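You operate a simulated robot arm through the tools that you are given. There is no shell and no other tool. Be economical: measure what you need, move in short steps, check, and stop when the job is done.

Carry out the task below with a simulated two-armed robot. There is one attempt and no reset: what you move stays moved.

JOB
Open the desk top drawer, fetch the eraser and set it in the desk's top drawer, then shut the drawer. Open the desk middle drawer, fetch the yellow pad and set it in the desk's middle drawer and shut the drawer again. Open the printer lid. The order is free.

It is judged by the outcome, as a careful person would: the job done as asked, and still so three seconds after it is handed in. It fails if anything else is knocked over, pushed out of place, dropped, spilled or broken. A push-on lid holds only when it is set on centred and level and pressed home; a screw cap is set on level and turned clockwise until tight.

ROBOT AND FRAMES
Two 7-joint arms with fingered hands on one trunk, on a base that drives. Base frame: it is fixed to the floor where the robot stands at the start and does not move with it; the origin is under the middle of the robot, x ahead of it, y to its left, z up; the surface under the hand at the start is at about z = 760. Lengths are in mm, angles in degrees, forces in N, time in s.
The left shoulder is at the start at [69, 128, 1251], the right one opposite. Places, roughly: desk middle drawer [700, 200, 400]; desk top drawer [700, 200, 600]; desk's middle drawer [800, 200, 300]; desk's top drawer [800, 200, 600]; eraser [500, -3000, 750]; printer lid [900, -1000, 900]; yellow pad [-3250, -250, 1000]. Payload 5 kg a hand.
Tool frame (each hand has its own): the origin (TCP) lies between the finger pads and is the grasp point; the fingertips stand 37 mm ahead of it; z points along the fingers, y is the line along which they close. The gripper opens to 124 mm. The gripper's body begins 43 mm behind the TCP. The gripper is a hand of 3 fingers: y runs from the thumb to the fingers, the wrist lies at [-21, -116, -203] in the tool frame.
Orientation is that of the tool frame in the base frame, as a unit quaternion [w, x, y, z]. With the fingers straight down and the wrist toward the robot, the tool's x, y and z point along [0, 1, 0], [1, 0, 0] and [0, 0, -1] of the base frame.

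CONTROLS
- The arms move only by the tool servo_tool. It takes "left_motion", "right_motion" or both (then of equal length, played together; a hand with none holds still); each is a list of rows, each an object (a shift or turn left out is 0) with "dr": the turn, a rotation vector about the base's x, y, z in units of 90 degrees (1.0 is 90 degrees), a list of three; "delta_pos": the shift along the base's x, y, z in units of 250 mm (1.0 is 250 mm), a list of three. In form: [{"dr": [ax, ay, az], "delta_pos": [x, y, z]}, ...]. A call has 1 to 20 rows; each row is the pose to reach, as a shift and turn from the pose commanded when the call began. A call with a number of a shift or a turn outside -1 to 1 is refused whole. A row lasts 0.2 s, in which the tool goes at most 50 mm and 8.6 degrees; a call with a longer step from one row to the next is refused whole. Where a pose cannot be reached the arm comes as near as it can. A force on the tool above 40 N (or 10 N above the force at the start of the call, whichever is more), or a blocked arm, ends the call early, and 0.2 s more pass. In this call time passes only in rows, and 0.2 s behind the last. The reply holds the time, the measured pose of the TCP, the force on the tool along the base axes, the opening and the grip force, in the units named above and with some noise, with the torque about the TCP (base axes, N m) and any sound that the robot's microphone picked up.
- Cameras (640 x 400 px; columns grow to the right, rows downward): "scene" is now at [183.6, -38.8, 1388.6]; the picture's right is [-0.59, -0.81, 0.00], its down [-0.71, 0.51, -0.49] and it looks along [0.39, -0.29, -0.87] (base axes); focal length 214 px, centre (320, 200). "left" rides on the left gripper at [-72, -104, -154] in its tool frame; the picture's right is [-0.83, -0.26, 0.49], its down [0.51, -0.72, 0.47] and it looks along [0.23, 0.64, 0.73] (tool axes); focal length 243 px, centre (320, 200). "right" rides on the right gripper at [72, -104, -154] in its tool frame; the picture's right is [-0.83, 0.26, -0.49], its down [-0.51, -0.72, 0.47] and it looks along [-0.23, 0.64, 0.73] (tool axes); focal length 243 px, centre (320, 200).
- grab_frame(camera): a new picture of that camera. It takes no simulated time.
- slide_trunk(by): slides the trunk up (or, below 0, down) by that many mm; the arms and the scene camera ride with it, the base frame stays. It gives what a move gives, with no picture.
- roll_base(legs): drives the robot by 1 to 6 legs, each [ahead, left, turn to the left] in mm, mm and degrees, along the robot's own axes; the way and the turn of a leg run together, so that a leg with both is an arc; at most 1500 mm and 180 degrees a leg. The arms and the cameras ride along, it lands a little off, and it stops where it bumps. It gives what a move gives.
- move_fingers(index, middle, thumb_bend, thumb_turn, hand): sets how far each is bent, from 0 (flat) to 1 (curled in); at 0.3 the hand is open as for a grip, at 0.7 the pads meet at the TCP. One left out holds its place. A second passes; each finger stops where it meets its share of the squeeze, and holds until it gets a number again. It is the only way to open and close the hand. It gives what a move gives, with no picture; readings hold the bend of each and the force on the fingers (four entries, about 0 where the hand has none), thumb and palm. thumb_turn goes from beside the hand (0) to across from the fingers (1), as for a grip.
- pan_tilt(pan, tilt): turns the head with the scene camera to pan (to the left, within 80 degrees either way) and tilt (down, from -29 to 69), counted from straight ahead of the robot. It gives what a move gives.
- measure_at(camera, pixels): for up to 12 pixels [column, row] of the newest picture of that camera ("zoom" is the newest enlarged one), the place [x, y, z] in the base frame of the surface seen there, good to about 3 mm. It takes no simulated time.
- close_up(camera, box): a new picture of the part [left, top, right, bottom] of that camera's present view, enlarged. It takes no simulated time.
- job_done(): hands the job in; it is judged then, once.

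Work in short steps. Measure before you move; look again where a grasp or a placing could have gone wrong, and mend it. You have 110 turns and 100 pictures in all, those below and enlarged ones among them. Open the grippers and draw the arms clear of the work before you hand the job in, unless the task says otherwise; then end with one line.

The tools are called after "Emit:" as a command line: name --argument value ..., lists and objects as JSON in quotes. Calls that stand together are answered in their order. servo_tool: Moves the arms, as the interface text tells. Its arguments: {"type":"object","properties":{"left_motion":{"type":"array","items":{"type":"object","properties":{"dr":{"type":"array","items":{"type":"number"}},"delta_pos":{"type":"array","items":{"type":"number"}}}}},"right_motion":{"type":"array","items":{"type":"object","properties":{"dr":{"type":"array","items":{"type":"number"}},"delta_pos":{"type":"array","items":{"type":"number"}}}}}},"required":[]} The other tools are called the same way: slide_trunk (by) slides the trunk up or down; move_fingers (index, middle, thumb_bend, thumb_turn, hand) moves the fingers one by one; roll_base (legs) drives the base; pan_tilt (pan, tilt) turns the head that bears the scene camera; grab_frame (camera) takes a picture; measure_at (camera, pixels) gives the place of the surface under pixels of a picture; close_up (camera, box) takes an enlarged picture of a part of a camera's view; job_done () hands the job in.

At the start:

```text
t: 0.0
left_eef_pos: [687.1, -39.2, 1137.2]
left_ee_rot: [0.0, 0.707, 0.707, 0.0]
left_force: [-0.2, 0.1, -0.5]
left_moment: [0.02, 0.01, 0.0]
left_gripper_width: 123.5
left_grasp_force: 0.1
left_shape: jaw
left_bend: [0.3, 0.3, 0.3, 0.98]
left_finger forces: [0.0, 0.0, 0.0, 0.0, 0.0, 0.0]
right_eef_pos: [496.8, -518.8, 1097.6]
right_ee_rot: [0.0, 0.707, 0.707, 0.0]
right_force: [0.7, 0.8, -0.2]
right_moment: [0.04, 0.01, 0.0]
right_gripper_width: 123.4
right_grasp_force: 0.0
right_shape: jaw
right_bend: [0.3, 0.3, 0.3, 0.98]
right_finger forces: [0.0, 0.0, 0.1, 0.0, 0.0, 0.0]
trunk travel left (down, up): [-445.0, 119.0]
robot x, y, heading: [0.5, -3.6, -0.0]
head pan, tilt: [-36.1, 60.9]
```

scene: 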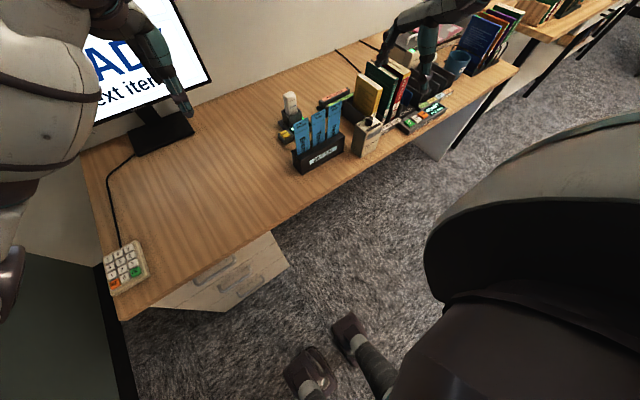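
right: 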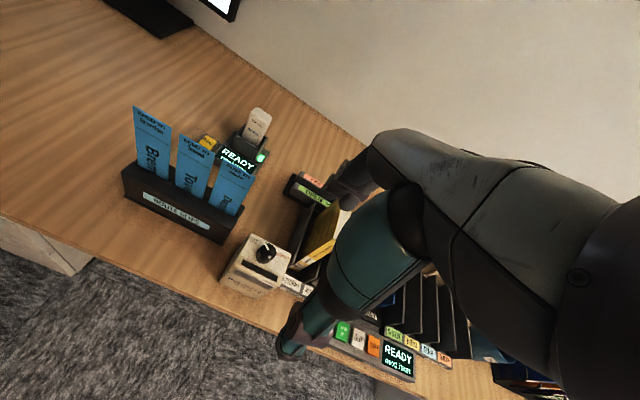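
left: 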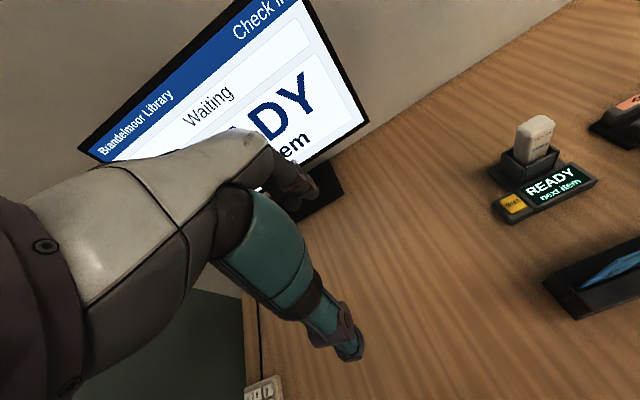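

I see the desk with a drawer pedestal around (220,270) in the scene view. First I look around: the head to the front-left to see the drawers.

Emit:
pan_tilt --pan 20 --tilt 50

Emit:
grab_frame --camera "scene"

Emit:
pan_tilt --pan -60 --tilt 25

Emit:
grab_frame --camera "scene"

```text
t: 1.2
left_eef_pos: [687.3, -38.6, 1137.0]
left_ee_rot: [0.001, 0.707, 0.707, 0.0]
left_force: [0.4, -0.3, 0.3]
left_moment: [0.04, -0.01, 0.04]
left_gripper_width: 123.6
left_grasp_force: 0.1
left_shape: jaw
left_bend: [0.3, 0.3, 0.3, 0.98]
left_finger forces: [0.0, 0.1, 0.0, 0.0, 0.0, 0.1]
right_eef_pos: [497.0, -518.2, 1096.6]
right_ee_rot: [0.0, 0.707, 0.707, 0.001]
right_force: [0.1, 0.1, -0.1]
right_moment: [-0.04, -0.02, 0.02]
right_gripper_width: 123.5
right_grasp_force: 0.0
right_shape: jaw
right_bend: [0.3, 0.3, 0.3, 0.98]
right_finger forces: [0.0, 0.0, 0.0, 0.1, 0.0, 0.0]
trunk travel left (down, up): [-445.0, 119.0]
robot x, y, heading: [1.7, -2.9, 0.2]
head pan, tilt: [20.0, 50.0]
```

```text
96 pictures are left
```

scene: 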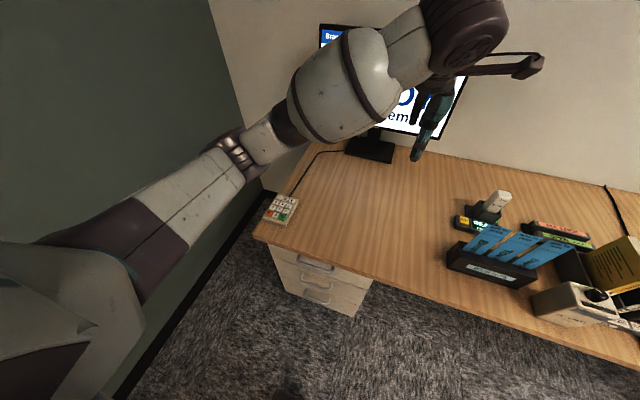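

```text
t: 2.8
left_eef_pos: [686.6, -39.3, 1137.4]
left_ee_rot: [0.0, 0.707, 0.707, 0.0]
left_force: [0.4, -0.1, 0.2]
left_moment: [-0.02, 0.02, 0.0]
left_gripper_width: 123.6
left_grasp_force: 0.0
left_shape: jaw
left_bend: [0.3, 0.3, 0.3, 0.98]
left_finger forces: [0.0, 0.1, 0.0, 0.1, 0.0, 0.1]
right_eef_pos: [497.7, -518.9, 1096.5]
right_ee_rot: [0.0, 0.708, 0.707, 0.0]
right_force: [-0.5, -0.3, -0.4]
right_moment: [-0.01, 0.0, 0.0]
right_gripper_width: 123.9
right_grasp_force: 0.1
right_shape: jaw
right_bend: [0.3, 0.3, 0.3, 0.98]
right_finger forces: [0.0, 0.1, 0.0, 0.0, 0.1, 0.1]
trunk travel left (down, up): [-445.0, 119.0]
robot x, y, heading: [-2.8, -2.3, -0.3]
head pan, tilt: [-60.0, 25.0]
```

```text
95 pictures are left
```

scene: 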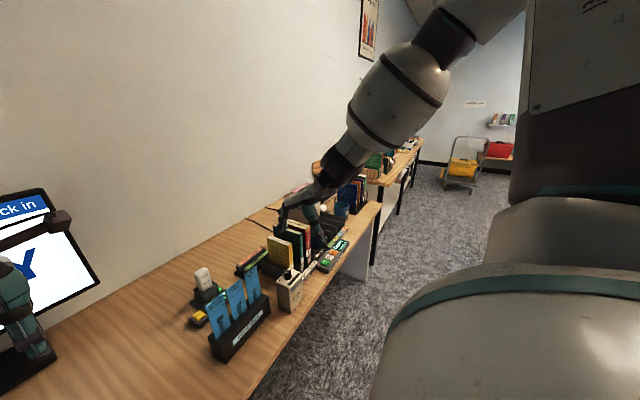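

The scene shows three drawers in the pedestal at (315,280) of the earlier picture. I turn back and take an enlarged picture to measure the handles.

Emit:
pan_tilt --pan 20 --tilt 55

Emit:
close_up --camera "scene" --box '[220, 160, 420, 285]'

```text
t: 4.3
left_eef_pos: [686.4, -39.3, 1137.9]
left_ee_rot: [0.0, 0.707, 0.707, -0.001]
left_force: [1.0, -0.4, -0.3]
left_moment: [0.0, -0.02, 0.01]
left_gripper_width: 123.7
left_grasp_force: 0.1
left_shape: jaw
left_bend: [0.3, 0.3, 0.3, 0.98]
left_finger forces: [0.0, 0.0, 0.0, 0.0, 0.1, 0.0]
right_eef_pos: [497.8, -518.1, 1097.3]
right_ee_rot: [0.001, 0.707, 0.707, 0.0]
right_force: [-0.8, -0.2, 0.6]
right_moment: [-0.02, -0.03, -0.02]
right_gripper_width: 123.5
right_grasp_force: 0.1
right_shape: jaw
right_bend: [0.3, 0.3, 0.3, 0.98]
right_finger forces: [0.0, 0.0, 0.0, 0.1, 0.0, 0.0]
trunk travel left (down, up): [-445.0, 119.0]
robot x, y, heading: [0.6, 2.4, -0.2]
head pan, tilt: [20.0, 55.0]
```

```text
3.20 times, centred on (320, 222) of scene
```

zoom: 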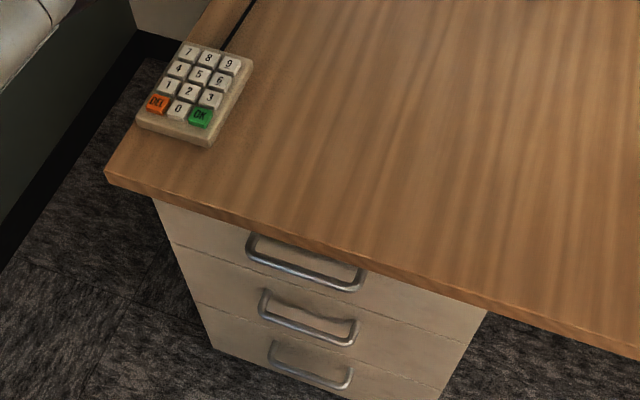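

Three drawers with bar handles, seen at about (305,275), (305,330), (310,378) in the zoom. I measure the handles, faces, desk edge.

Emit:
measure_at --camera "zoom" --pixels '[[258, 259], [300, 272], [350, 287], [268, 315], [305, 328], [345, 341], [220, 234], [430, 310], [200, 280], [410, 350], [310, 377], [300, 240]]'

Emit:
measure_at --camera "scene" --pixels '[[256, 218], [400, 264], [310, 237]]'

```text
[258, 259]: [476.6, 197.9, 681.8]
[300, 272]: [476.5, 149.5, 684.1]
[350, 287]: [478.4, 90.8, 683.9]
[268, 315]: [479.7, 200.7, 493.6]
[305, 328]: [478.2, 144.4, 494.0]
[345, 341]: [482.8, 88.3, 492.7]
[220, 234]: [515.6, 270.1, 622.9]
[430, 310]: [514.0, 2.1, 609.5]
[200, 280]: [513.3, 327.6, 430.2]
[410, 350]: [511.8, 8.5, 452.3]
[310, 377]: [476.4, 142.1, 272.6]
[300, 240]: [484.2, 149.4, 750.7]
```

```text
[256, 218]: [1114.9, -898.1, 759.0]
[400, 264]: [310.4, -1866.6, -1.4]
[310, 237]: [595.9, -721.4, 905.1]
```

Handles are horizontal bars at x≈477, y 90–200, z≈683 (top) and 493 (middle); faces at x≈514. I back off 350 mm and lower the trunk so the left hand can come at the handle horizontally.

Emit:
roll_base --legs '[[-350, 0, 0]]'

Emit:
slide_trunk --by -300

```text
t: 6.6
left_eef_pos: [340.2, -39.7, 1136.7]
left_ee_rot: [0.0, 0.707, 0.707, 0.0]
left_force: [0.7, -0.9, 0.2]
left_moment: [-0.03, 0.0, -0.02]
left_gripper_width: 123.6
left_grasp_force: 0.0
left_shape: jaw
left_bend: [0.3, 0.3, 0.3, 0.98]
left_finger forces: [0.1, 0.0, 0.1, 0.0, 0.1, 0.0]
right_eef_pos: [149.4, -518.6, 1097.2]
right_ee_rot: [-0.001, 0.707, 0.707, -0.001]
right_force: [-1.5, 0.9, 0.4]
right_moment: [-0.03, 0.01, -0.01]
right_gripper_width: 123.6
right_grasp_force: 0.0
right_shape: jaw
right_bend: [0.3, 0.3, 0.3, 0.98]
right_finger forces: [0.1, 0.0, 0.0, 0.1, 0.0, 0.0]
trunk travel left (down, up): [-445.0, 119.0]
robot x, y, heading: [-345.9, 1.9, 0.0]
head pan, tilt: [20.0, 55.0]
```

```text
t: 9.6
left_eef_pos: [337.4, -39.5, 838.4]
left_ee_rot: [0.0, 0.708, 0.707, -0.001]
left_force: [-0.3, 0.1, 0.0]
left_moment: [0.01, -0.04, 0.02]
left_gripper_width: 123.8
left_grasp_force: 0.1
left_shape: jaw
left_bend: [0.3, 0.3, 0.3, 0.98]
left_finger forces: [0.1, 0.0, 0.1, 0.0, 0.0, 0.0]
right_eef_pos: [146.3, -518.5, 797.1]
right_ee_rot: [0.0, 0.708, 0.707, 0.0]
right_force: [0.5, 0.6, -0.7]
right_moment: [-0.01, -0.01, -0.01]
right_gripper_width: 123.7
right_grasp_force: 0.0
right_shape: jaw
right_bend: [0.3, 0.3, 0.3, 0.98]
right_finger forces: [0.1, 0.0, 0.0, 0.1, 0.0, 0.0]
trunk travel left (down, up): [-145.0, 419.0]
robot x, y, heading: [-346.7, -2.0, -0.0]
head pan, tilt: [20.0, 55.0]
```

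Now I turn the left hand to point forward (fingers above, thumb below) and bring it in front of the top handle, TCP to about [380,145,683].

Emit:
servo_tool --left_motion '[{"dr": [0, -0.083, 0], "delta_pos": [0.014, 0.062, -0.052]}, {"dr": [0, -0.167, 0], "delta_pos": [0.028, 0.123, -0.103]}, {"dr": [0, -0.25, 0], "delta_pos": [0.043, 0.185, -0.155]}, {"dr": [0, -0.333, 0], "delta_pos": [0.057, 0.246, -0.207]}, {"dr": [0, -0.417, 0], "delta_pos": [0.071, 0.308, -0.258]}, {"dr": [0, -0.5, 0], "delta_pos": [0.085, 0.369, -0.31]}, {"dr": [0, -0.583, 0], "delta_pos": [0.1, 0.431, -0.362]}, {"dr": [0, -0.667, 0], "delta_pos": [0.114, 0.492, -0.413]}, {"dr": [0, -0.75, 0], "delta_pos": [0.128, 0.554, -0.465]}, {"dr": [0, -0.833, 0], "delta_pos": [0.142, 0.615, -0.517]}, {"dr": [0, -0.917, 0], "delta_pos": [0.156, 0.677, -0.568]}, {"dr": [0, -1, 0], "delta_pos": [0.17, 0.738, -0.62]}]'

Emit:
grab_frame --camera "scene"

Emit:
grab_frame --camera "left"

```text
t: 12.2
left_eef_pos: [380.1, 145.1, 681.9]
left_ee_rot: [0.499, 0.501, 0.5, 0.5]
left_force: [0.2, 0.7, 0.0]
left_moment: [0.02, -0.03, 0.01]
left_gripper_width: 123.9
left_grasp_force: 0.1
left_shape: jaw
left_bend: [0.3, 0.3, 0.3, 0.98]
left_finger forces: [0.1, 0.0, 0.1, 0.1, 0.0, 0.0]
right_eef_pos: [148.4, -517.6, 796.8]
right_ee_rot: [0.0, 0.708, 0.706, 0.0]
right_force: [0.6, 0.0, -0.8]
right_moment: [-0.01, 0.01, 0.01]
right_gripper_width: 123.6
right_grasp_force: 0.1
right_shape: jaw
right_bend: [0.3, 0.3, 0.3, 0.98]
right_finger forces: [0.1, 0.1, 0.0, 0.1, 0.0, 0.0]
trunk travel left (down, up): [-145.0, 419.0]
robot x, y, heading: [-348.4, 0.7, 0.1]
head pan, tilt: [20.0, 55.0]
```

```text
93 pictures are left
```

scene: 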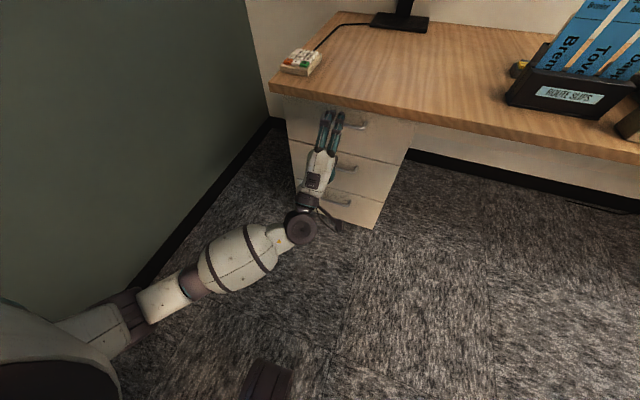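

```text
92 pictures are left
```

left: 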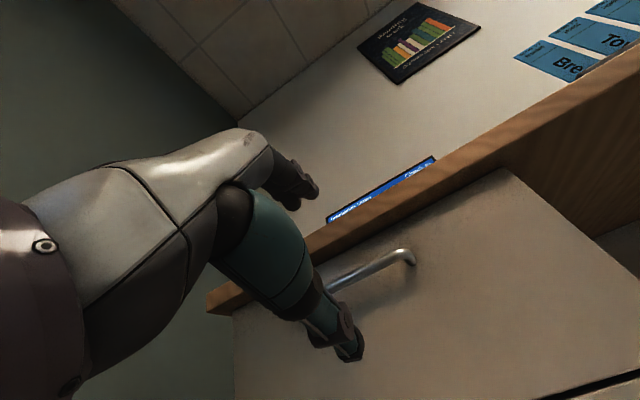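

The hand is in front of the handle, fingers above. Before going in I half-close the fingers so that the upper ones clear the desk edge, and measure the desk's lower edge and handle in the left picture.

Emit:
measure_at --camera "left" --pixels '[[480, 180], [500, 140], [380, 266], [350, 278], [470, 195]]'

Emit:
move_fingers --hand "left" --index 0.48 --middle 0.48 --thumb_bend 0.45

```text
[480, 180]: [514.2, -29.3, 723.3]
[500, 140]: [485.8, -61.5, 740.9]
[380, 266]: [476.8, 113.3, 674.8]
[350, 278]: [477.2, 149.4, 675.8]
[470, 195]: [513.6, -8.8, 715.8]
```

```text
t: 13.2
left_eef_pos: [380.7, 144.5, 682.5]
left_ee_rot: [0.499, 0.501, 0.5, 0.5]
left_force: [-0.6, 0.3, 0.1]
left_moment: [-0.03, 0.03, 0.0]
left_gripper_width: 79.4
left_grasp_force: 0.1
left_shape: fingers
left_bend: [0.48, 0.48, 0.45, 0.98]
left_finger forces: [0.0, 0.1, 0.0, 0.1, 0.0, 0.0]
right_eef_pos: [146.9, -518.4, 796.4]
right_ee_rot: [0.0, 0.707, 0.707, 0.0]
right_force: [0.1, 0.9, 0.1]
right_moment: [0.0, 0.01, 0.0]
right_gripper_width: 123.5
right_grasp_force: 0.0
right_shape: jaw
right_bend: [0.3, 0.3, 0.3, 0.98]
right_finger forces: [0.1, 0.0, 0.1, 0.0, 0.0, 0.0]
trunk travel left (down, up): [-145.0, 419.0]
robot x, y, heading: [-347.1, -2.5, -0.3]
head pan, tilt: [20.0, 55.0]
```

Bar is at z≈679, desk underside about 735; the fingers now clear it. I advance so the bar sits between the pads.

Emit:
servo_tool --left_motion '[{"delta_pos": [0.1, 0, -0.03]}, {"delta_pos": [0.2, 0, -0.03]}, {"delta_pos": [0.28, 0, -0.03]}, {"delta_pos": [0.34, 0, -0.03]}]'

Emit:
move_fingers --hand "left" --index 0.75 --middle 0.75 --thumb_bend 0.75

Emit:
grab_frame --camera "left"

```text
t: 14.2
left_eef_pos: [459.1, 143.9, 673.5]
left_ee_rot: [0.5, 0.5, 0.499, 0.501]
left_force: [-17.9, 0.6, -5.8]
left_moment: [-0.17, -0.91, 0.32]
left_gripper_width: 78.8
left_grasp_force: 9.7
left_shape: fingers
left_bend: [0.48, 0.5, 0.45, 0.98]
left_finger forces: [0.0, 19.6, 0.1, 0.1, 0.1, 0.1]
right_eef_pos: [147.8, -517.5, 797.3]
right_ee_rot: [0.0, 0.707, 0.707, 0.0]
right_force: [0.0, -0.3, -0.8]
right_moment: [0.0, 0.01, 0.01]
right_gripper_width: 123.6
right_grasp_force: 0.0
right_shape: jaw
right_bend: [0.3, 0.3, 0.3, 0.98]
right_finger forces: [0.1, 0.0, 0.1, 0.1, 0.0, 0.0]
trunk travel left (down, up): [-145.0, 419.0]
robot x, y, heading: [-346.1, -0.1, -0.2]
head pan, tilt: [20.0, 55.0]
stopped in row 4 (left hand): the force on the tool passed its limit at 58 N (the readings are from after the stop); the commanded pose is now the measured one
```

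```text
t: 15.2
left_eef_pos: [458.9, 143.9, 676.7]
left_ee_rot: [0.5, 0.499, 0.5, 0.501]
left_force: [3.0, 2.1, 16.6]
left_moment: [0.16, -0.33, 0.05]
left_gripper_width: 4.9
left_grasp_force: 14.4
left_shape: fingers
left_bend: [0.74, 0.73, 0.72, 0.97]
left_finger forces: [10.6, 11.0, 0.0, 0.0, 7.5, 0.1]
right_eef_pos: [146.8, -518.7, 797.8]
right_ee_rot: [0.0, 0.707, 0.707, 0.0]
right_force: [-0.4, -0.2, 1.7]
right_moment: [0.0, 0.0, 0.03]
right_gripper_width: 123.5
right_grasp_force: 0.0
right_shape: jaw
right_bend: [0.3, 0.3, 0.3, 0.98]
right_finger forces: [0.0, 0.0, 0.0, 0.1, 0.0, 0.0]
trunk travel left (down, up): [-145.0, 419.0]
robot x, y, heading: [-344.6, 2.4, 0.1]
head pan, tilt: [20.0, 55.0]
```

```text
91 pictures are left
```

left: 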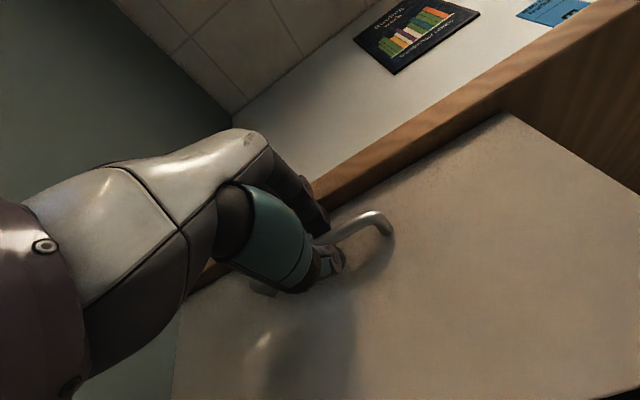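

The handle is held between fingers and thumb (forces 10/11/7 N). I pull straight back 100 mm to test.

Emit:
servo_tool --left_motion '[{"delta_pos": [-0.06, 0, 0]}, {"delta_pos": [-0.14, 0, 0]}, {"delta_pos": [-0.22, 0, 0]}, {"delta_pos": [-0.3, 0, 0]}, {"delta_pos": [-0.4, 0, 0]}]'

Emit:
grab_frame --camera "left"

```text
t: 16.4
left_eef_pos: [358.7, 142.0, 672.8]
left_ee_rot: [0.5, 0.503, 0.499, 0.498]
left_force: [-3.9, 1.1, 4.7]
left_moment: [0.03, 0.06, -0.19]
left_gripper_width: 0.3
left_grasp_force: 2.4
left_shape: fingers
left_bend: [0.74, 0.74, 0.73, 0.98]
left_finger forces: [0.0, 5.0, 0.1, 0.1, 0.0, 0.1]
right_eef_pos: [147.5, -518.5, 797.4]
right_ee_rot: [0.0, 0.708, 0.706, 0.0]
right_force: [0.5, 0.7, -0.1]
right_moment: [0.01, 0.01, 0.01]
right_gripper_width: 123.5
right_grasp_force: 0.1
right_shape: jaw
right_bend: [0.3, 0.3, 0.3, 0.98]
right_finger forces: [0.1, 0.1, 0.0, 0.1, 0.0, 0.0]
trunk travel left (down, up): [-145.0, 419.0]
robot x, y, heading: [-350.2, -0.8, 0.1]
head pan, tilt: [20.0, 55.0]
```

```text
90 pictures are left
```

left: 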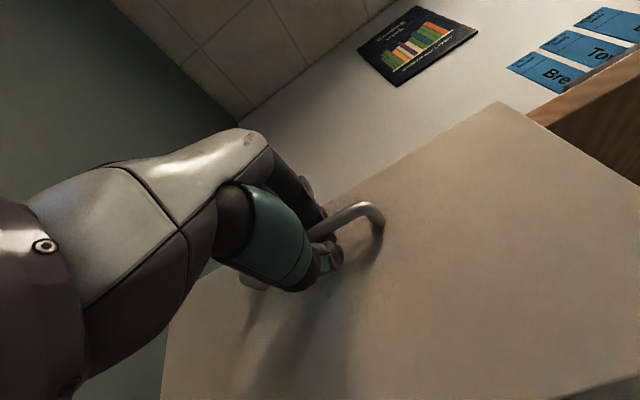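

The drawer follows. I pull another 170 mm.

Emit:
servo_tool --left_motion '[{"delta_pos": [-0.1, 0, 0]}, {"delta_pos": [-0.2, 0, 0]}, {"delta_pos": [-0.3, 0, 0]}, {"delta_pos": [-0.4, 0, 0]}, {"delta_pos": [-0.5, 0, 0]}, {"delta_pos": [-0.6, 0, 0]}, {"delta_pos": [-0.68, 0, 0]}]'

Emit:
grab_frame --camera "scene"

```text
t: 18.0
left_eef_pos: [189.3, 143.4, 674.5]
left_ee_rot: [0.5, 0.501, 0.499, 0.501]
left_force: [-1.4, -1.1, -1.0]
left_moment: [0.02, 0.15, -0.21]
left_gripper_width: 0.0
left_grasp_force: 3.1
left_shape: fingers
left_bend: [0.74, 0.74, 0.73, 0.97]
left_finger forces: [0.0, 6.6, 0.0, 0.1, 0.0, 0.0]
right_eef_pos: [147.8, -518.2, 795.7]
right_ee_rot: [0.0, 0.708, 0.707, 0.0]
right_force: [0.3, 0.1, 0.5]
right_moment: [0.01, -0.05, 0.01]
right_gripper_width: 123.7
right_grasp_force: 0.2
right_shape: jaw
right_bend: [0.3, 0.3, 0.3, 0.98]
right_finger forces: [0.0, 0.0, 0.1, 0.0, 0.1, 0.0]
trunk travel left (down, up): [-145.0, 419.0]
robot x, y, heading: [-350.5, 1.6, 0.1]
head pan, tilt: [20.0, 55.0]
```

```text
89 pictures are left
```

scene: 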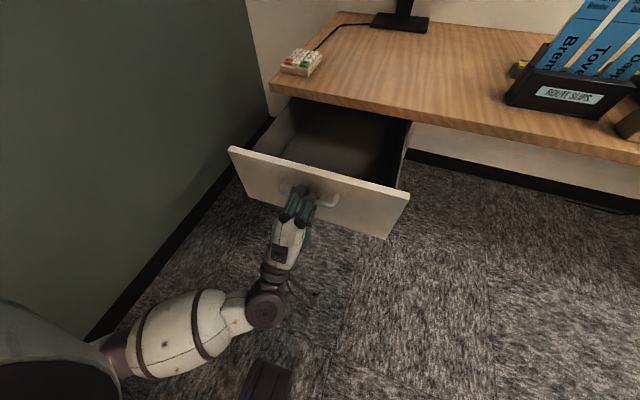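

The drawer stands open about 270 mm. I let go, then back the base away and raise the trunk.

Emit:
move_fingers --hand "left" --index 0.35 --middle 0.35 --thumb_bend 0.35

Emit:
roll_base --legs '[[-350, 0, 0]]'

Emit:
slide_trunk --by 300

Emit:
pan_tilt --pan -60 --tilt 20

Emit:
grab_frame --camera "scene"

```text
t: 19.0
left_eef_pos: [189.3, 142.2, 675.5]
left_ee_rot: [0.5, 0.5, 0.499, 0.5]
left_force: [-0.2, 1.0, 0.8]
left_moment: [0.02, 0.02, 0.01]
left_gripper_width: 113.5
left_grasp_force: 0.1
left_shape: fingers
left_bend: [0.35, 0.35, 0.35, 0.97]
left_finger forces: [0.0, 0.0, 0.1, 0.0, 0.0, 0.0]
right_eef_pos: [147.7, -518.5, 797.8]
right_ee_rot: [0.0, 0.707, 0.707, 0.0]
right_force: [-0.3, 0.5, -0.5]
right_moment: [-0.03, 0.01, -0.03]
right_gripper_width: 123.8
right_grasp_force: 0.0
right_shape: jaw
right_bend: [0.3, 0.3, 0.3, 0.98]
right_finger forces: [0.1, 0.1, 0.0, 0.1, 0.0, 0.0]
trunk travel left (down, up): [-145.0, 419.0]
robot x, y, heading: [-351.8, -0.7, -0.1]
head pan, tilt: [20.0, 55.0]
```

```text
t: 21.2
left_eef_pos: [-116.2, 139.3, 671.7]
left_ee_rot: [0.499, 0.505, 0.499, 0.497]
left_force: [-1.4, -0.3, 0.0]
left_moment: [0.0, -0.05, 0.03]
left_gripper_width: 113.9
left_grasp_force: 0.1
left_shape: fingers
left_bend: [0.35, 0.35, 0.35, 0.97]
left_finger forces: [0.1, 0.0, 0.1, 0.0, 0.0, 0.1]
right_eef_pos: [-160.6, -522.8, 793.6]
right_ee_rot: [-0.005, 0.709, 0.705, -0.002]
right_force: [0.3, -0.5, 0.5]
right_moment: [-0.02, -0.02, 0.0]
right_gripper_width: 124.3
right_grasp_force: 0.1
right_shape: jaw
right_bend: [0.3, 0.3, 0.3, 0.97]
right_finger forces: [0.0, 0.0, 0.1, 0.0, 0.0, 0.1]
trunk travel left (down, up): [-145.0, 419.0]
robot x, y, heading: [-660.6, 0.0, -0.1]
head pan, tilt: [20.0, 55.0]
stopped in leg 1: the robot was blocked; the commanded pose is now the measured one
```

```text
t: 24.2
left_eef_pos: [-124.5, 141.1, 974.2]
left_ee_rot: [0.501, 0.502, 0.499, 0.499]
left_force: [0.6, -0.4, 0.1]
left_moment: [0.01, 0.02, 0.01]
left_gripper_width: 113.7
left_grasp_force: 0.1
left_shape: fingers
left_bend: [0.35, 0.35, 0.35, 0.97]
left_finger forces: [0.0, 0.0, 0.0, 0.0, 0.0, 0.1]
right_eef_pos: [-167.4, -521.3, 1094.3]
right_ee_rot: [-0.002, 0.709, 0.706, 0.0]
right_force: [0.0, 0.5, -1.1]
right_moment: [0.03, 0.0, -0.02]
right_gripper_width: 123.9
right_grasp_force: 0.1
right_shape: jaw
right_bend: [0.3, 0.3, 0.3, 0.97]
right_finger forces: [0.0, 0.1, 0.0, 0.0, 0.1, 0.0]
trunk travel left (down, up): [-445.0, 119.0]
robot x, y, heading: [-660.5, -1.9, -0.5]
head pan, tilt: [20.0, 55.0]
```

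```text
t: 25.7
left_eef_pos: [-122.6, 140.9, 974.2]
left_ee_rot: [0.501, 0.501, 0.499, 0.5]
left_force: [-0.4, 0.6, 0.2]
left_moment: [0.03, -0.02, 0.0]
left_gripper_width: 114.0
left_grasp_force: 0.2
left_shape: fingers
left_bend: [0.35, 0.35, 0.35, 0.97]
left_finger forces: [0.0, 0.0, 0.0, 0.0, 0.1, 0.0]
right_eef_pos: [-167.0, -520.4, 1095.6]
right_ee_rot: [-0.001, 0.708, 0.706, -0.001]
right_force: [-0.3, 0.0, 0.5]
right_moment: [0.01, -0.02, 0.02]
right_gripper_width: 124.0
right_grasp_force: 0.0
right_shape: jaw
right_bend: [0.3, 0.3, 0.3, 0.97]
right_finger forces: [0.0, 0.1, 0.0, 0.0, 0.1, 0.1]
trunk travel left (down, up): [-445.0, 119.0]
robot x, y, heading: [-661.9, 1.9, -0.4]
head pan, tilt: [-60.0, 20.0]
```

```text
88 pictures are left
```

scene: 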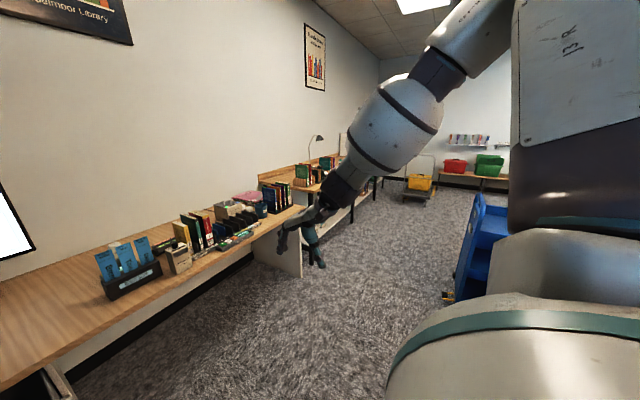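

The base bumped something behind at x≈-660. I move slightly forward and look behind to both sides for what it was.

Emit:
roll_base --legs '[[60, 0, 0]]'

Emit:
pan_tilt --pan 80 --tilt 35

Emit:
grab_frame --camera "scene"

Emit:
pan_tilt --pan -80 --tilt 35

Emit:
grab_frame --camera "scene"

```text
t: 26.7
left_eef_pos: [-68.9, 140.3, 976.4]
left_ee_rot: [0.502, 0.501, 0.498, 0.5]
left_force: [-0.6, -0.3, 0.5]
left_moment: [-0.01, 0.01, -0.01]
left_gripper_width: 114.0
left_grasp_force: 0.0
left_shape: fingers
left_bend: [0.35, 0.35, 0.35, 0.97]
left_finger forces: [0.1, 0.0, 0.1, 0.1, 0.1, 0.0]
right_eef_pos: [-112.1, -521.1, 1097.8]
right_ee_rot: [-0.001, 0.709, 0.705, 0.001]
right_force: [-0.5, -0.1, 0.0]
right_moment: [-0.02, 0.03, 0.01]
right_gripper_width: 124.1
right_grasp_force: 0.1
right_shape: jaw
right_bend: [0.3, 0.3, 0.3, 0.97]
right_finger forces: [0.0, 0.0, 0.0, 0.0, 0.0, 0.1]
trunk travel left (down, up): [-445.0, 119.0]
robot x, y, heading: [-603.8, -3.6, -0.3]
head pan, tilt: [-60.0, 20.0]
```

```text
t: 28.9
left_eef_pos: [-66.3, 139.4, 973.9]
left_ee_rot: [0.501, 0.501, 0.499, 0.499]
left_force: [0.1, -0.3, -0.3]
left_moment: [-0.01, 0.03, 0.02]
left_gripper_width: 114.0
left_grasp_force: 0.0
left_shape: fingers
left_bend: [0.35, 0.35, 0.35, 0.97]
left_finger forces: [0.0, 0.0, 0.1, 0.1, 0.0, 0.0]
right_eef_pos: [-109.4, -521.0, 1095.5]
right_ee_rot: [-0.001, 0.709, 0.705, 0.0]
right_force: [0.3, -0.1, -0.7]
right_moment: [-0.05, -0.04, -0.01]
right_gripper_width: 124.0
right_grasp_force: 0.1
right_shape: jaw
right_bend: [0.3, 0.3, 0.3, 0.97]
right_finger forces: [0.1, 0.1, 0.1, 0.0, 0.0, 0.0]
trunk travel left (down, up): [-445.0, 119.0]
robot x, y, heading: [-601.8, -3.5, -0.1]
head pan, tilt: [80.0, 35.0]
```

```text
87 pictures are left
```

scene: 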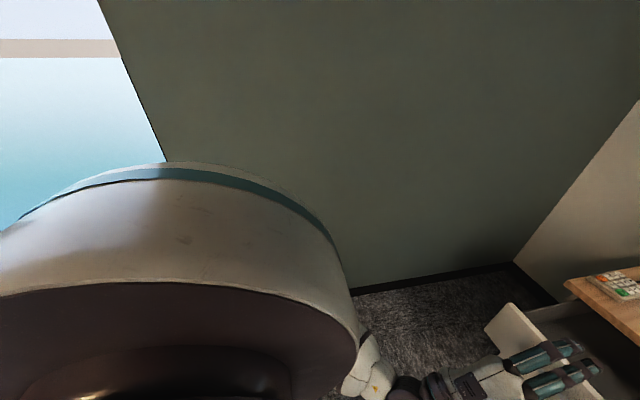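

```text
t: 31.4
left_eef_pos: [-65.1, 139.3, 974.5]
left_ee_rot: [0.501, 0.501, 0.499, 0.499]
left_force: [-0.2, 0.2, 0.4]
left_moment: [0.0, -0.03, -0.01]
left_gripper_width: 113.8
left_grasp_force: 0.1
left_shape: fingers
left_bend: [0.35, 0.35, 0.35, 0.97]
left_finger forces: [0.0, 0.0, 0.0, 0.0, 0.1, 0.1]
right_eef_pos: [-108.2, -522.6, 1096.6]
right_ee_rot: [0.0, 0.709, 0.705, 0.0]
right_force: [0.1, 0.8, 0.5]
right_moment: [0.0, 0.03, 0.01]
right_gripper_width: 124.0
right_grasp_force: 0.1
right_shape: jaw
right_bend: [0.3, 0.3, 0.3, 0.97]
right_finger forces: [0.0, 0.0, 0.1, 0.1, 0.1, 0.0]
trunk travel left (down, up): [-445.0, 119.0]
robot x, y, heading: [-606.2, -1.4, -0.0]
head pan, tilt: [-80.0, 35.0]
```

```text
86 pictures are left
```

scene: 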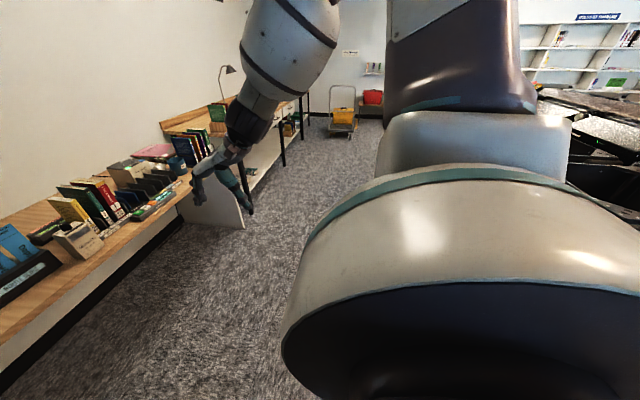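

There is a dark speckled counter behind to the right (600,120). I measure it and the blue cart region before turning.

Emit:
measure_at --camera "scene" --pixels '[[545, 92], [600, 98], [600, 125], [630, 150], [630, 170], [585, 170], [600, 200], [380, 165], [360, 105], [245, 225]]'

Emit:
close_up --camera "scene" --box '[500, 60, 640, 220]'

```text
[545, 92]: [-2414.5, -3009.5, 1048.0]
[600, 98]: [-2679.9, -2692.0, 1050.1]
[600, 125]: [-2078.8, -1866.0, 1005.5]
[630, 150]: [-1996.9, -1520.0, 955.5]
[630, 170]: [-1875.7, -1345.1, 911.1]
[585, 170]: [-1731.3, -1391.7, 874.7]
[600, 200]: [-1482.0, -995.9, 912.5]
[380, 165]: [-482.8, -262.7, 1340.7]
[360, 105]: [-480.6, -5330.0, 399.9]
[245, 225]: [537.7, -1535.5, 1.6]
```

```text
2.50 times, centred on (570, 140) of scene
```

zoom: 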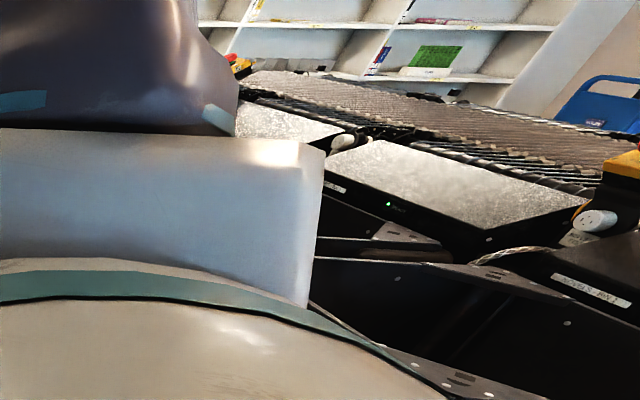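

Behind is a sorting machine; the aisle between it and the desk is where I should go. I strafe right 500 and then ahead 350, still facing the desk, then look along the way to the right.

Emit:
roll_base --legs '[[0, -500, 0], [350, 0, 0]]'

Emit:
pan_tilt --pan -75 --tilt 25

Emit:
grab_frame --camera "scene"

Emit:
pan_tilt --pan -20 --tilt 40

Emit:
grab_frame --camera "scene"

```text
t: 38.2
left_eef_pos: [283.1, -359.1, 974.1]
left_ee_rot: [0.5, 0.501, 0.499, 0.501]
left_force: [-0.6, 0.8, -0.3]
left_moment: [-0.01, -0.01, 0.0]
left_gripper_width: 113.9
left_grasp_force: 0.0
left_shape: fingers
left_bend: [0.35, 0.35, 0.35, 0.97]
left_finger forces: [0.0, 0.0, 0.0, 0.0, 0.1, 0.0]
right_eef_pos: [241.6, -1020.1, 1096.8]
right_ee_rot: [-0.001, 0.707, 0.707, 0.0]
right_force: [0.4, 0.2, -0.2]
right_moment: [-0.04, 0.01, 0.01]
right_gripper_width: 123.9
right_grasp_force: 0.1
right_shape: jaw
right_bend: [0.3, 0.3, 0.3, 0.97]
right_finger forces: [0.1, 0.0, 0.0, 0.0, 0.0, 0.0]
trunk travel left (down, up): [-445.0, 119.0]
robot x, y, heading: [-254.5, -502.4, -0.3]
head pan, tilt: [-80.0, 35.0]
```

```text
t: 38.9
left_eef_pos: [283.8, -358.7, 974.1]
left_ee_rot: [0.5, 0.501, 0.5, 0.5]
left_force: [-0.5, -0.5, 0.2]
left_moment: [0.02, -0.02, -0.02]
left_gripper_width: 113.5
left_grasp_force: 0.0
left_shape: fingers
left_bend: [0.35, 0.35, 0.35, 0.97]
left_finger forces: [0.0, 0.1, 0.0, 0.0, 0.0, 0.0]
right_eef_pos: [243.3, -1019.4, 1097.0]
right_ee_rot: [-0.001, 0.707, 0.707, 0.0]
right_force: [0.4, 1.2, 0.7]
right_moment: [-0.01, 0.0, 0.01]
right_gripper_width: 123.9
right_grasp_force: 0.1
right_shape: jaw
right_bend: [0.3, 0.3, 0.3, 0.97]
right_finger forces: [0.0, 0.0, 0.0, 0.1, 0.1, 0.1]
trunk travel left (down, up): [-445.0, 119.0]
robot x, y, heading: [-254.8, -500.4, 0.0]
head pan, tilt: [-75.0, 25.0]
```

```text
84 pictures are left
```

scene: 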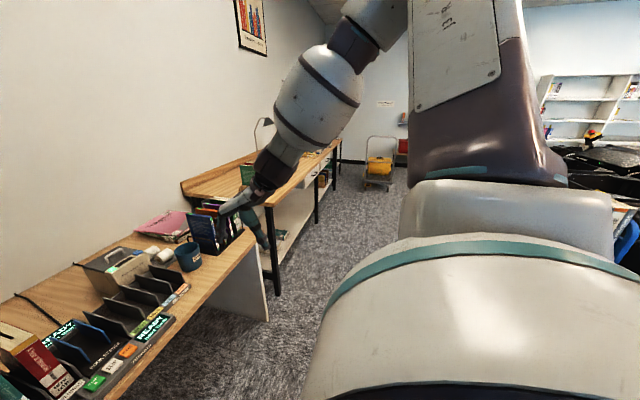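

```text
t: 40.1
left_eef_pos: [284.5, -358.9, 974.0]
left_ee_rot: [0.5, 0.501, 0.499, 0.5]
left_force: [-0.9, -0.4, 0.0]
left_moment: [0.02, -0.02, -0.02]
left_gripper_width: 113.8
left_grasp_force: 0.1
left_shape: fingers
left_bend: [0.35, 0.35, 0.35, 0.97]
left_finger forces: [0.0, 0.0, 0.1, 0.1, 0.0, 0.0]
right_eef_pos: [242.8, -1020.7, 1097.2]
right_ee_rot: [0.0, 0.707, 0.707, 0.002]
right_force: [-1.3, 0.5, 0.8]
right_moment: [0.04, 0.0, 0.0]
right_gripper_width: 123.9
right_grasp_force: 0.1
right_shape: jaw
right_bend: [0.3, 0.3, 0.3, 0.97]
right_finger forces: [0.1, 0.0, 0.1, 0.1, 0.0, 0.0]
trunk travel left (down, up): [-445.0, 119.0]
robot x, y, heading: [-251.1, -502.0, -0.1]
head pan, tilt: [-20.0, 40.0]
```

```text
83 pictures are left
```

scene: 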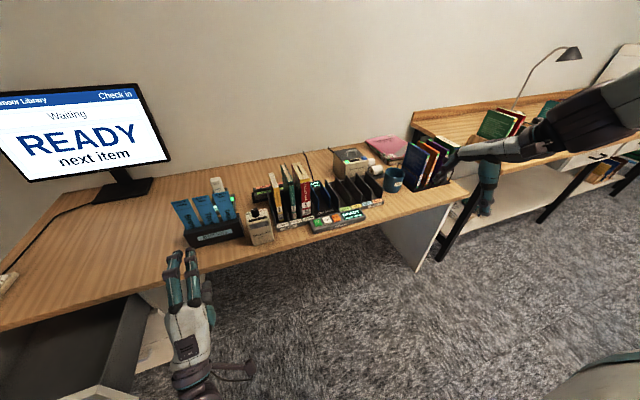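

The small box at (350,160) near [900,-1000] is likely the printer; I take a close look.

Emit:
close_up --camera "scene" --box '[240, 120, 480, 270]'

Emit:
measure_at --camera "scene" --pixels '[[350, 155], [340, 165], [360, 170], [395, 180], [260, 225], [370, 170], [350, 215], [470, 195], [425, 260]]'

```text
2.67 times, centred on (360, 195) of scene
```

zoom: 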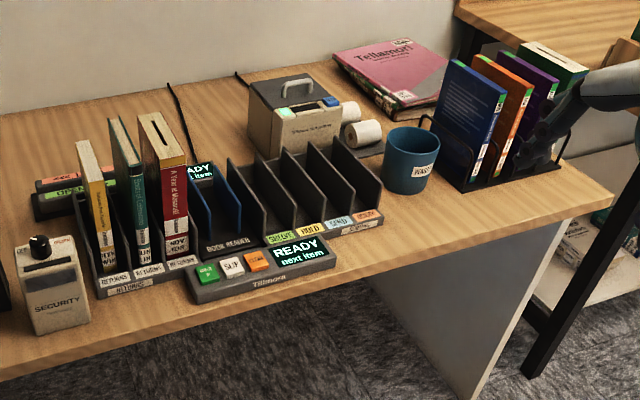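

```text
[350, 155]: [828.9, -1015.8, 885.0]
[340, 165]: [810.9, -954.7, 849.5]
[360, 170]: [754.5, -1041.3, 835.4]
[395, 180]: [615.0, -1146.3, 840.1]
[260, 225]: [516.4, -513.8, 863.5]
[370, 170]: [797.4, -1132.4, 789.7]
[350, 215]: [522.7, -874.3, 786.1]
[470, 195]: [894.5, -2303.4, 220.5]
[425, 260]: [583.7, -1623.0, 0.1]
```

The receipt printer is the box at zoom (295,110), with a dark lid bearing a small handle at (298,85). I measure the lid, handle, and neighbours.

Emit:
measure_at --camera "zoom" --pixels '[[283, 92], [297, 82], [312, 82], [283, 108], [250, 85], [303, 72], [340, 98], [275, 112], [332, 103], [300, 106], [300, 135], [258, 150]]'

Emit:
close_up --camera "scene" --box '[320, 135, 400, 195]'

```text
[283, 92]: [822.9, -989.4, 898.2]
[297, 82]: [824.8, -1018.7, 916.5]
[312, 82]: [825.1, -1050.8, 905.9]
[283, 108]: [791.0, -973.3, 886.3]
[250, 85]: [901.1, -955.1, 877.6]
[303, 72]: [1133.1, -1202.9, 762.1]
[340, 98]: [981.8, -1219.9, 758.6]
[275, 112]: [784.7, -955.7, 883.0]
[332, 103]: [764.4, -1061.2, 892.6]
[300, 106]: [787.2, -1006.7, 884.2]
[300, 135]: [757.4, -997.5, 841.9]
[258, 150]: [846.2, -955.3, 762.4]
```

```text
6.67 times, centred on (360, 165) of scene
```

zoom: 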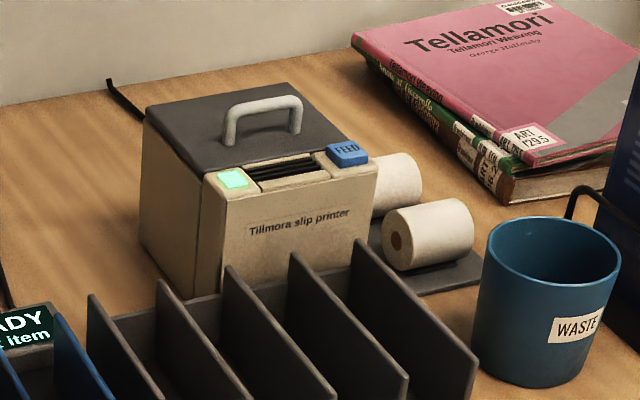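

The printer's dark lid spans x≈805–905, y -955..-1060, z 880; its handle bar runs along y at x≈824, z≈916, hinge at the rear. I fold the left arm back up (pointing down, higher), then drive nearer to the printer.

Emit:
servo_tool --left_motion '[{"dr": [0, 0.083, 0], "delta_pos": [-0.02, 0.02, 0.06]}, {"dr": [0, 0.167, 0], "delta_pos": [-0.04, 0.04, 0.12]}, {"dr": [0, 0.25, 0], "delta_pos": [-0.06, 0.06, 0.18]}, {"dr": [0, 0.333, 0], "delta_pos": [-0.08, 0.08, 0.24]}, {"dr": [0, 0.417, 0], "delta_pos": [-0.1, 0.1, 0.3]}, {"dr": [0, 0.5, 0], "delta_pos": [-0.12, 0.12, 0.36]}, {"dr": [0, 0.583, 0], "delta_pos": [-0.13, 0.14, 0.42]}, {"dr": [0, 0.667, 0], "delta_pos": [-0.14, 0.16, 0.48]}, {"dr": [0, 0.75, 0], "delta_pos": [-0.14, 0.18, 0.54]}, {"dr": [0, 0.833, 0], "delta_pos": [-0.14, 0.2, 0.6]}, {"dr": [0, 0.917, 0], "delta_pos": [-0.14, 0.22, 0.65]}, {"dr": [0, 1, 0], "delta_pos": [-0.14, 0.24, 0.7]}]'

Emit:
roll_base --legs '[[0, -240, 0], [240, 0, 0]]'

Emit:
pan_tilt --pan -20 --tilt 40

Emit:
grab_frame --camera "scene"

Emit:
grab_frame --camera "right"

```text
t: 42.7
left_eef_pos: [267.5, -296.8, 1155.5]
left_ee_rot: [0.0, 0.707, 0.707, 0.001]
left_force: [-1.0, -0.1, -0.2]
left_moment: [0.01, -0.03, 0.01]
left_gripper_width: 113.8
left_grasp_force: 0.2
left_shape: fingers
left_bend: [0.35, 0.35, 0.35, 0.97]
left_finger forces: [0.0, 0.0, 0.1, 0.0, 0.1, 0.0]
left hand out of reach, approached as far as the arm can: row 3, 4, 5, 6, 7, 8, 9, 10, 11, 12
right_eef_pos: [240.2, -1019.4, 1096.9]
right_ee_rot: [0.0, 0.707, 0.707, 0.0]
right_force: [-0.2, -0.5, 0.8]
right_moment: [0.03, 0.02, 0.01]
right_gripper_width: 124.0
right_grasp_force: 0.1
right_shape: jaw
right_bend: [0.3, 0.3, 0.3, 0.97]
right_finger forces: [0.1, 0.0, 0.0, 0.0, 0.0, 0.0]
trunk travel left (down, up): [-445.0, 119.0]
robot x, y, heading: [-255.2, -504.2, -0.1]
head pan, tilt: [-20.0, 40.0]
```

```text
t: 46.8
left_eef_pos: [504.8, -533.2, 1155.6]
left_ee_rot: [0.0, 0.706, 0.708, 0.0]
left_force: [-0.4, 0.5, 1.2]
left_moment: [-0.01, -0.06, -0.02]
left_gripper_width: 113.9
left_grasp_force: 0.1
left_shape: fingers
left_bend: [0.35, 0.35, 0.35, 0.97]
left_finger forces: [0.1, 0.1, 0.0, 0.1, 0.1, 0.1]
right_eef_pos: [483.1, -1255.6, 1096.9]
right_ee_rot: [0.001, 0.705, 0.709, 0.001]
right_force: [-0.4, 0.0, -0.9]
right_moment: [-0.02, -0.02, -0.01]
right_gripper_width: 124.1
right_grasp_force: 0.1
right_shape: jaw
right_bend: [0.3, 0.3, 0.3, 0.97]
right_finger forces: [0.0, 0.1, 0.0, 0.0, 0.1, 0.0]
trunk travel left (down, up): [-445.0, 119.0]
robot x, y, heading: [-13.4, -739.3, 0.4]
head pan, tilt: [-20.0, 40.0]
```

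```text
t: 47.4
left_eef_pos: [506.8, -532.6, 1155.0]
left_ee_rot: [-0.001, 0.706, 0.708, 0.001]
left_force: [-0.7, 0.7, -0.4]
left_moment: [0.04, -0.04, 0.02]
left_gripper_width: 114.1
left_grasp_force: 0.1
left_shape: fingers
left_bend: [0.35, 0.35, 0.35, 0.97]
left_finger forces: [0.1, 0.1, 0.1, 0.0, 0.0, 0.1]
right_eef_pos: [482.8, -1255.4, 1097.3]
right_ee_rot: [-0.001, 0.705, 0.71, 0.0]
right_force: [1.8, 0.7, -0.5]
right_moment: [0.0, -0.01, -0.01]
right_gripper_width: 124.0
right_grasp_force: 0.0
right_shape: jaw
right_bend: [0.3, 0.3, 0.3, 0.97]
right_finger forces: [0.0, 0.1, 0.0, 0.0, 0.0, 0.0]
trunk travel left (down, up): [-445.0, 119.0]
robot x, y, heading: [-16.0, -740.4, 0.5]
head pan, tilt: [-20.0, 40.0]
```

```text
80 pictures are left
```

scene: 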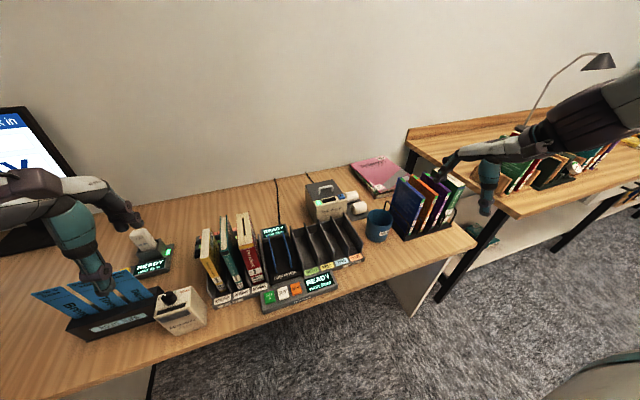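

```text
79 pictures are left
```

right: 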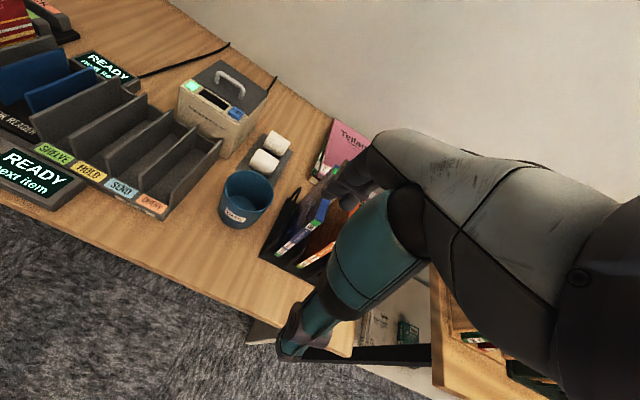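

The right camera sees the printer well at (225,95). I measure the handle and lid from it.

Emit:
close_up --camera "right" --box '[170, 50, 290, 150]'

Emit:
measure_at --camera "right" --pixels '[[230, 80], [217, 72], [243, 91], [222, 62], [266, 96], [192, 85], [240, 114], [225, 95], [250, 90]]'

```text
4.00 times, centred on (230, 100) of right
```

zoom: 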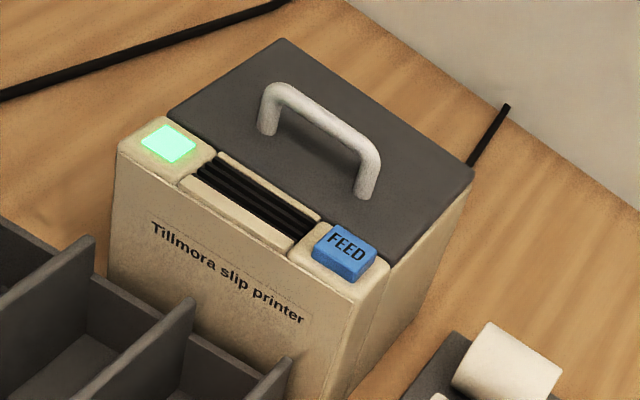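

```text
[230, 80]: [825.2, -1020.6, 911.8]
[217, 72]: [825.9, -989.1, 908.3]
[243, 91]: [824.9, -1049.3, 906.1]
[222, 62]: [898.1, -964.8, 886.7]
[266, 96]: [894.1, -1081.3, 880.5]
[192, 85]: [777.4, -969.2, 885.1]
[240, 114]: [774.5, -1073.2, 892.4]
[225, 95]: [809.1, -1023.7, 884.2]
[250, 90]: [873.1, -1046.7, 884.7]
```

Bar centre about [825,-1020,908], gap under it to the lid ~22 mm. I half-close the right hand and bring it over, high first.

Emit:
move_fingers --hand "right" --index 0.48 --middle 0.48 --thumb_bend 0.48

Emit:
servo_tool --right_motion '[{"delta_pos": [0.11, 0.12, 0]}, {"delta_pos": [0.22, 0.24, 0]}, {"delta_pos": [0.33, 0.35, 0]}, {"delta_pos": [0.44, 0.47, 0]}, {"delta_pos": [0.55, 0.59, 0]}, {"delta_pos": [0.66, 0.7, 0]}, {"delta_pos": [0.77, 0.82, 0]}, {"delta_pos": [0.88, 0.94, 0]}]'

Emit:
servo_tool --right_motion '[{"delta_pos": [0.16, 0, -0.06]}, {"delta_pos": [0.32, 0, -0.16]}, {"delta_pos": [0.488, 0, -0.32]}]'

Emit:
grab_frame --camera "right"

Emit:
grab_frame --camera "scene"

```text
t: 48.4
left_eef_pos: [507.3, -534.3, 1154.7]
left_ee_rot: [0.0, 0.706, 0.708, -0.001]
left_force: [0.1, -0.4, -0.8]
left_moment: [-0.01, 0.05, 0.0]
left_gripper_width: 113.7
left_grasp_force: 0.0
left_shape: fingers
left_bend: [0.35, 0.35, 0.35, 0.97]
left_finger forces: [0.0, 0.0, 0.0, 0.1, 0.0, 0.0]
right_eef_pos: [483.9, -1256.1, 1097.2]
right_ee_rot: [-0.001, 0.705, 0.709, 0.0]
right_force: [0.0, 0.0, 0.6]
right_moment: [0.0, 0.01, 0.02]
right_gripper_width: 74.5
right_grasp_force: 0.2
right_shape: fingers
right_bend: [0.48, 0.48, 0.48, 0.97]
right_finger forces: [0.0, 0.1, 0.0, 0.0, 0.0, 0.1]
trunk travel left (down, up): [-445.0, 119.0]
robot x, y, heading: [-14.5, -742.1, 0.2]
head pan, tilt: [-20.0, 40.0]
```

```text
t: 50.2
left_eef_pos: [509.0, -533.6, 1153.0]
left_ee_rot: [0.0, 0.706, 0.708, -0.002]
left_force: [-0.5, 0.5, -0.9]
left_moment: [-0.02, 0.02, -0.01]
left_gripper_width: 113.9
left_grasp_force: 0.1
left_shape: fingers
left_bend: [0.35, 0.35, 0.35, 0.97]
left_finger forces: [0.0, 0.0, 0.0, 0.1, 0.0, 0.0]
right_eef_pos: [706.7, -1020.4, 1095.7]
right_ee_rot: [-0.002, 0.705, 0.709, -0.001]
right_force: [0.2, 0.6, 0.0]
right_moment: [0.01, 0.03, -0.02]
right_gripper_width: 74.5
right_grasp_force: 0.1
right_shape: fingers
right_bend: [0.48, 0.48, 0.48, 0.97]
right_finger forces: [0.0, 0.1, 0.0, 0.1, 0.0, 0.0]
trunk travel left (down, up): [-445.0, 119.0]
robot x, y, heading: [-14.4, -738.9, 0.2]
head pan, tilt: [-20.0, 40.0]
```

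```text
refused: row 3 steps farther than a row can; nothing moved
```

```text
77 pictures are left
```

right: 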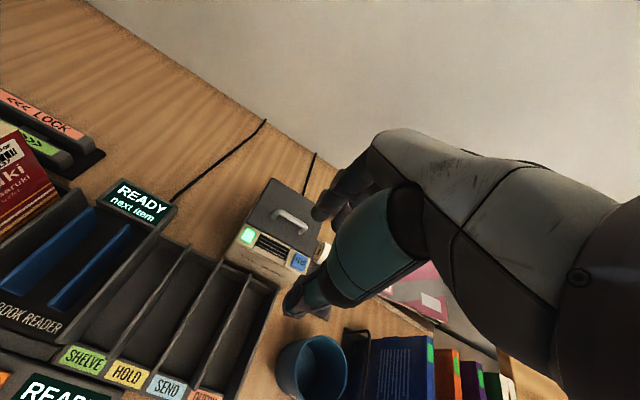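

```text
76 pictures are left
```

scene: 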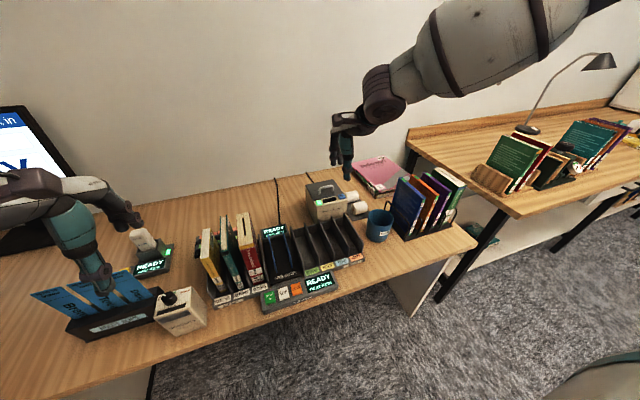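

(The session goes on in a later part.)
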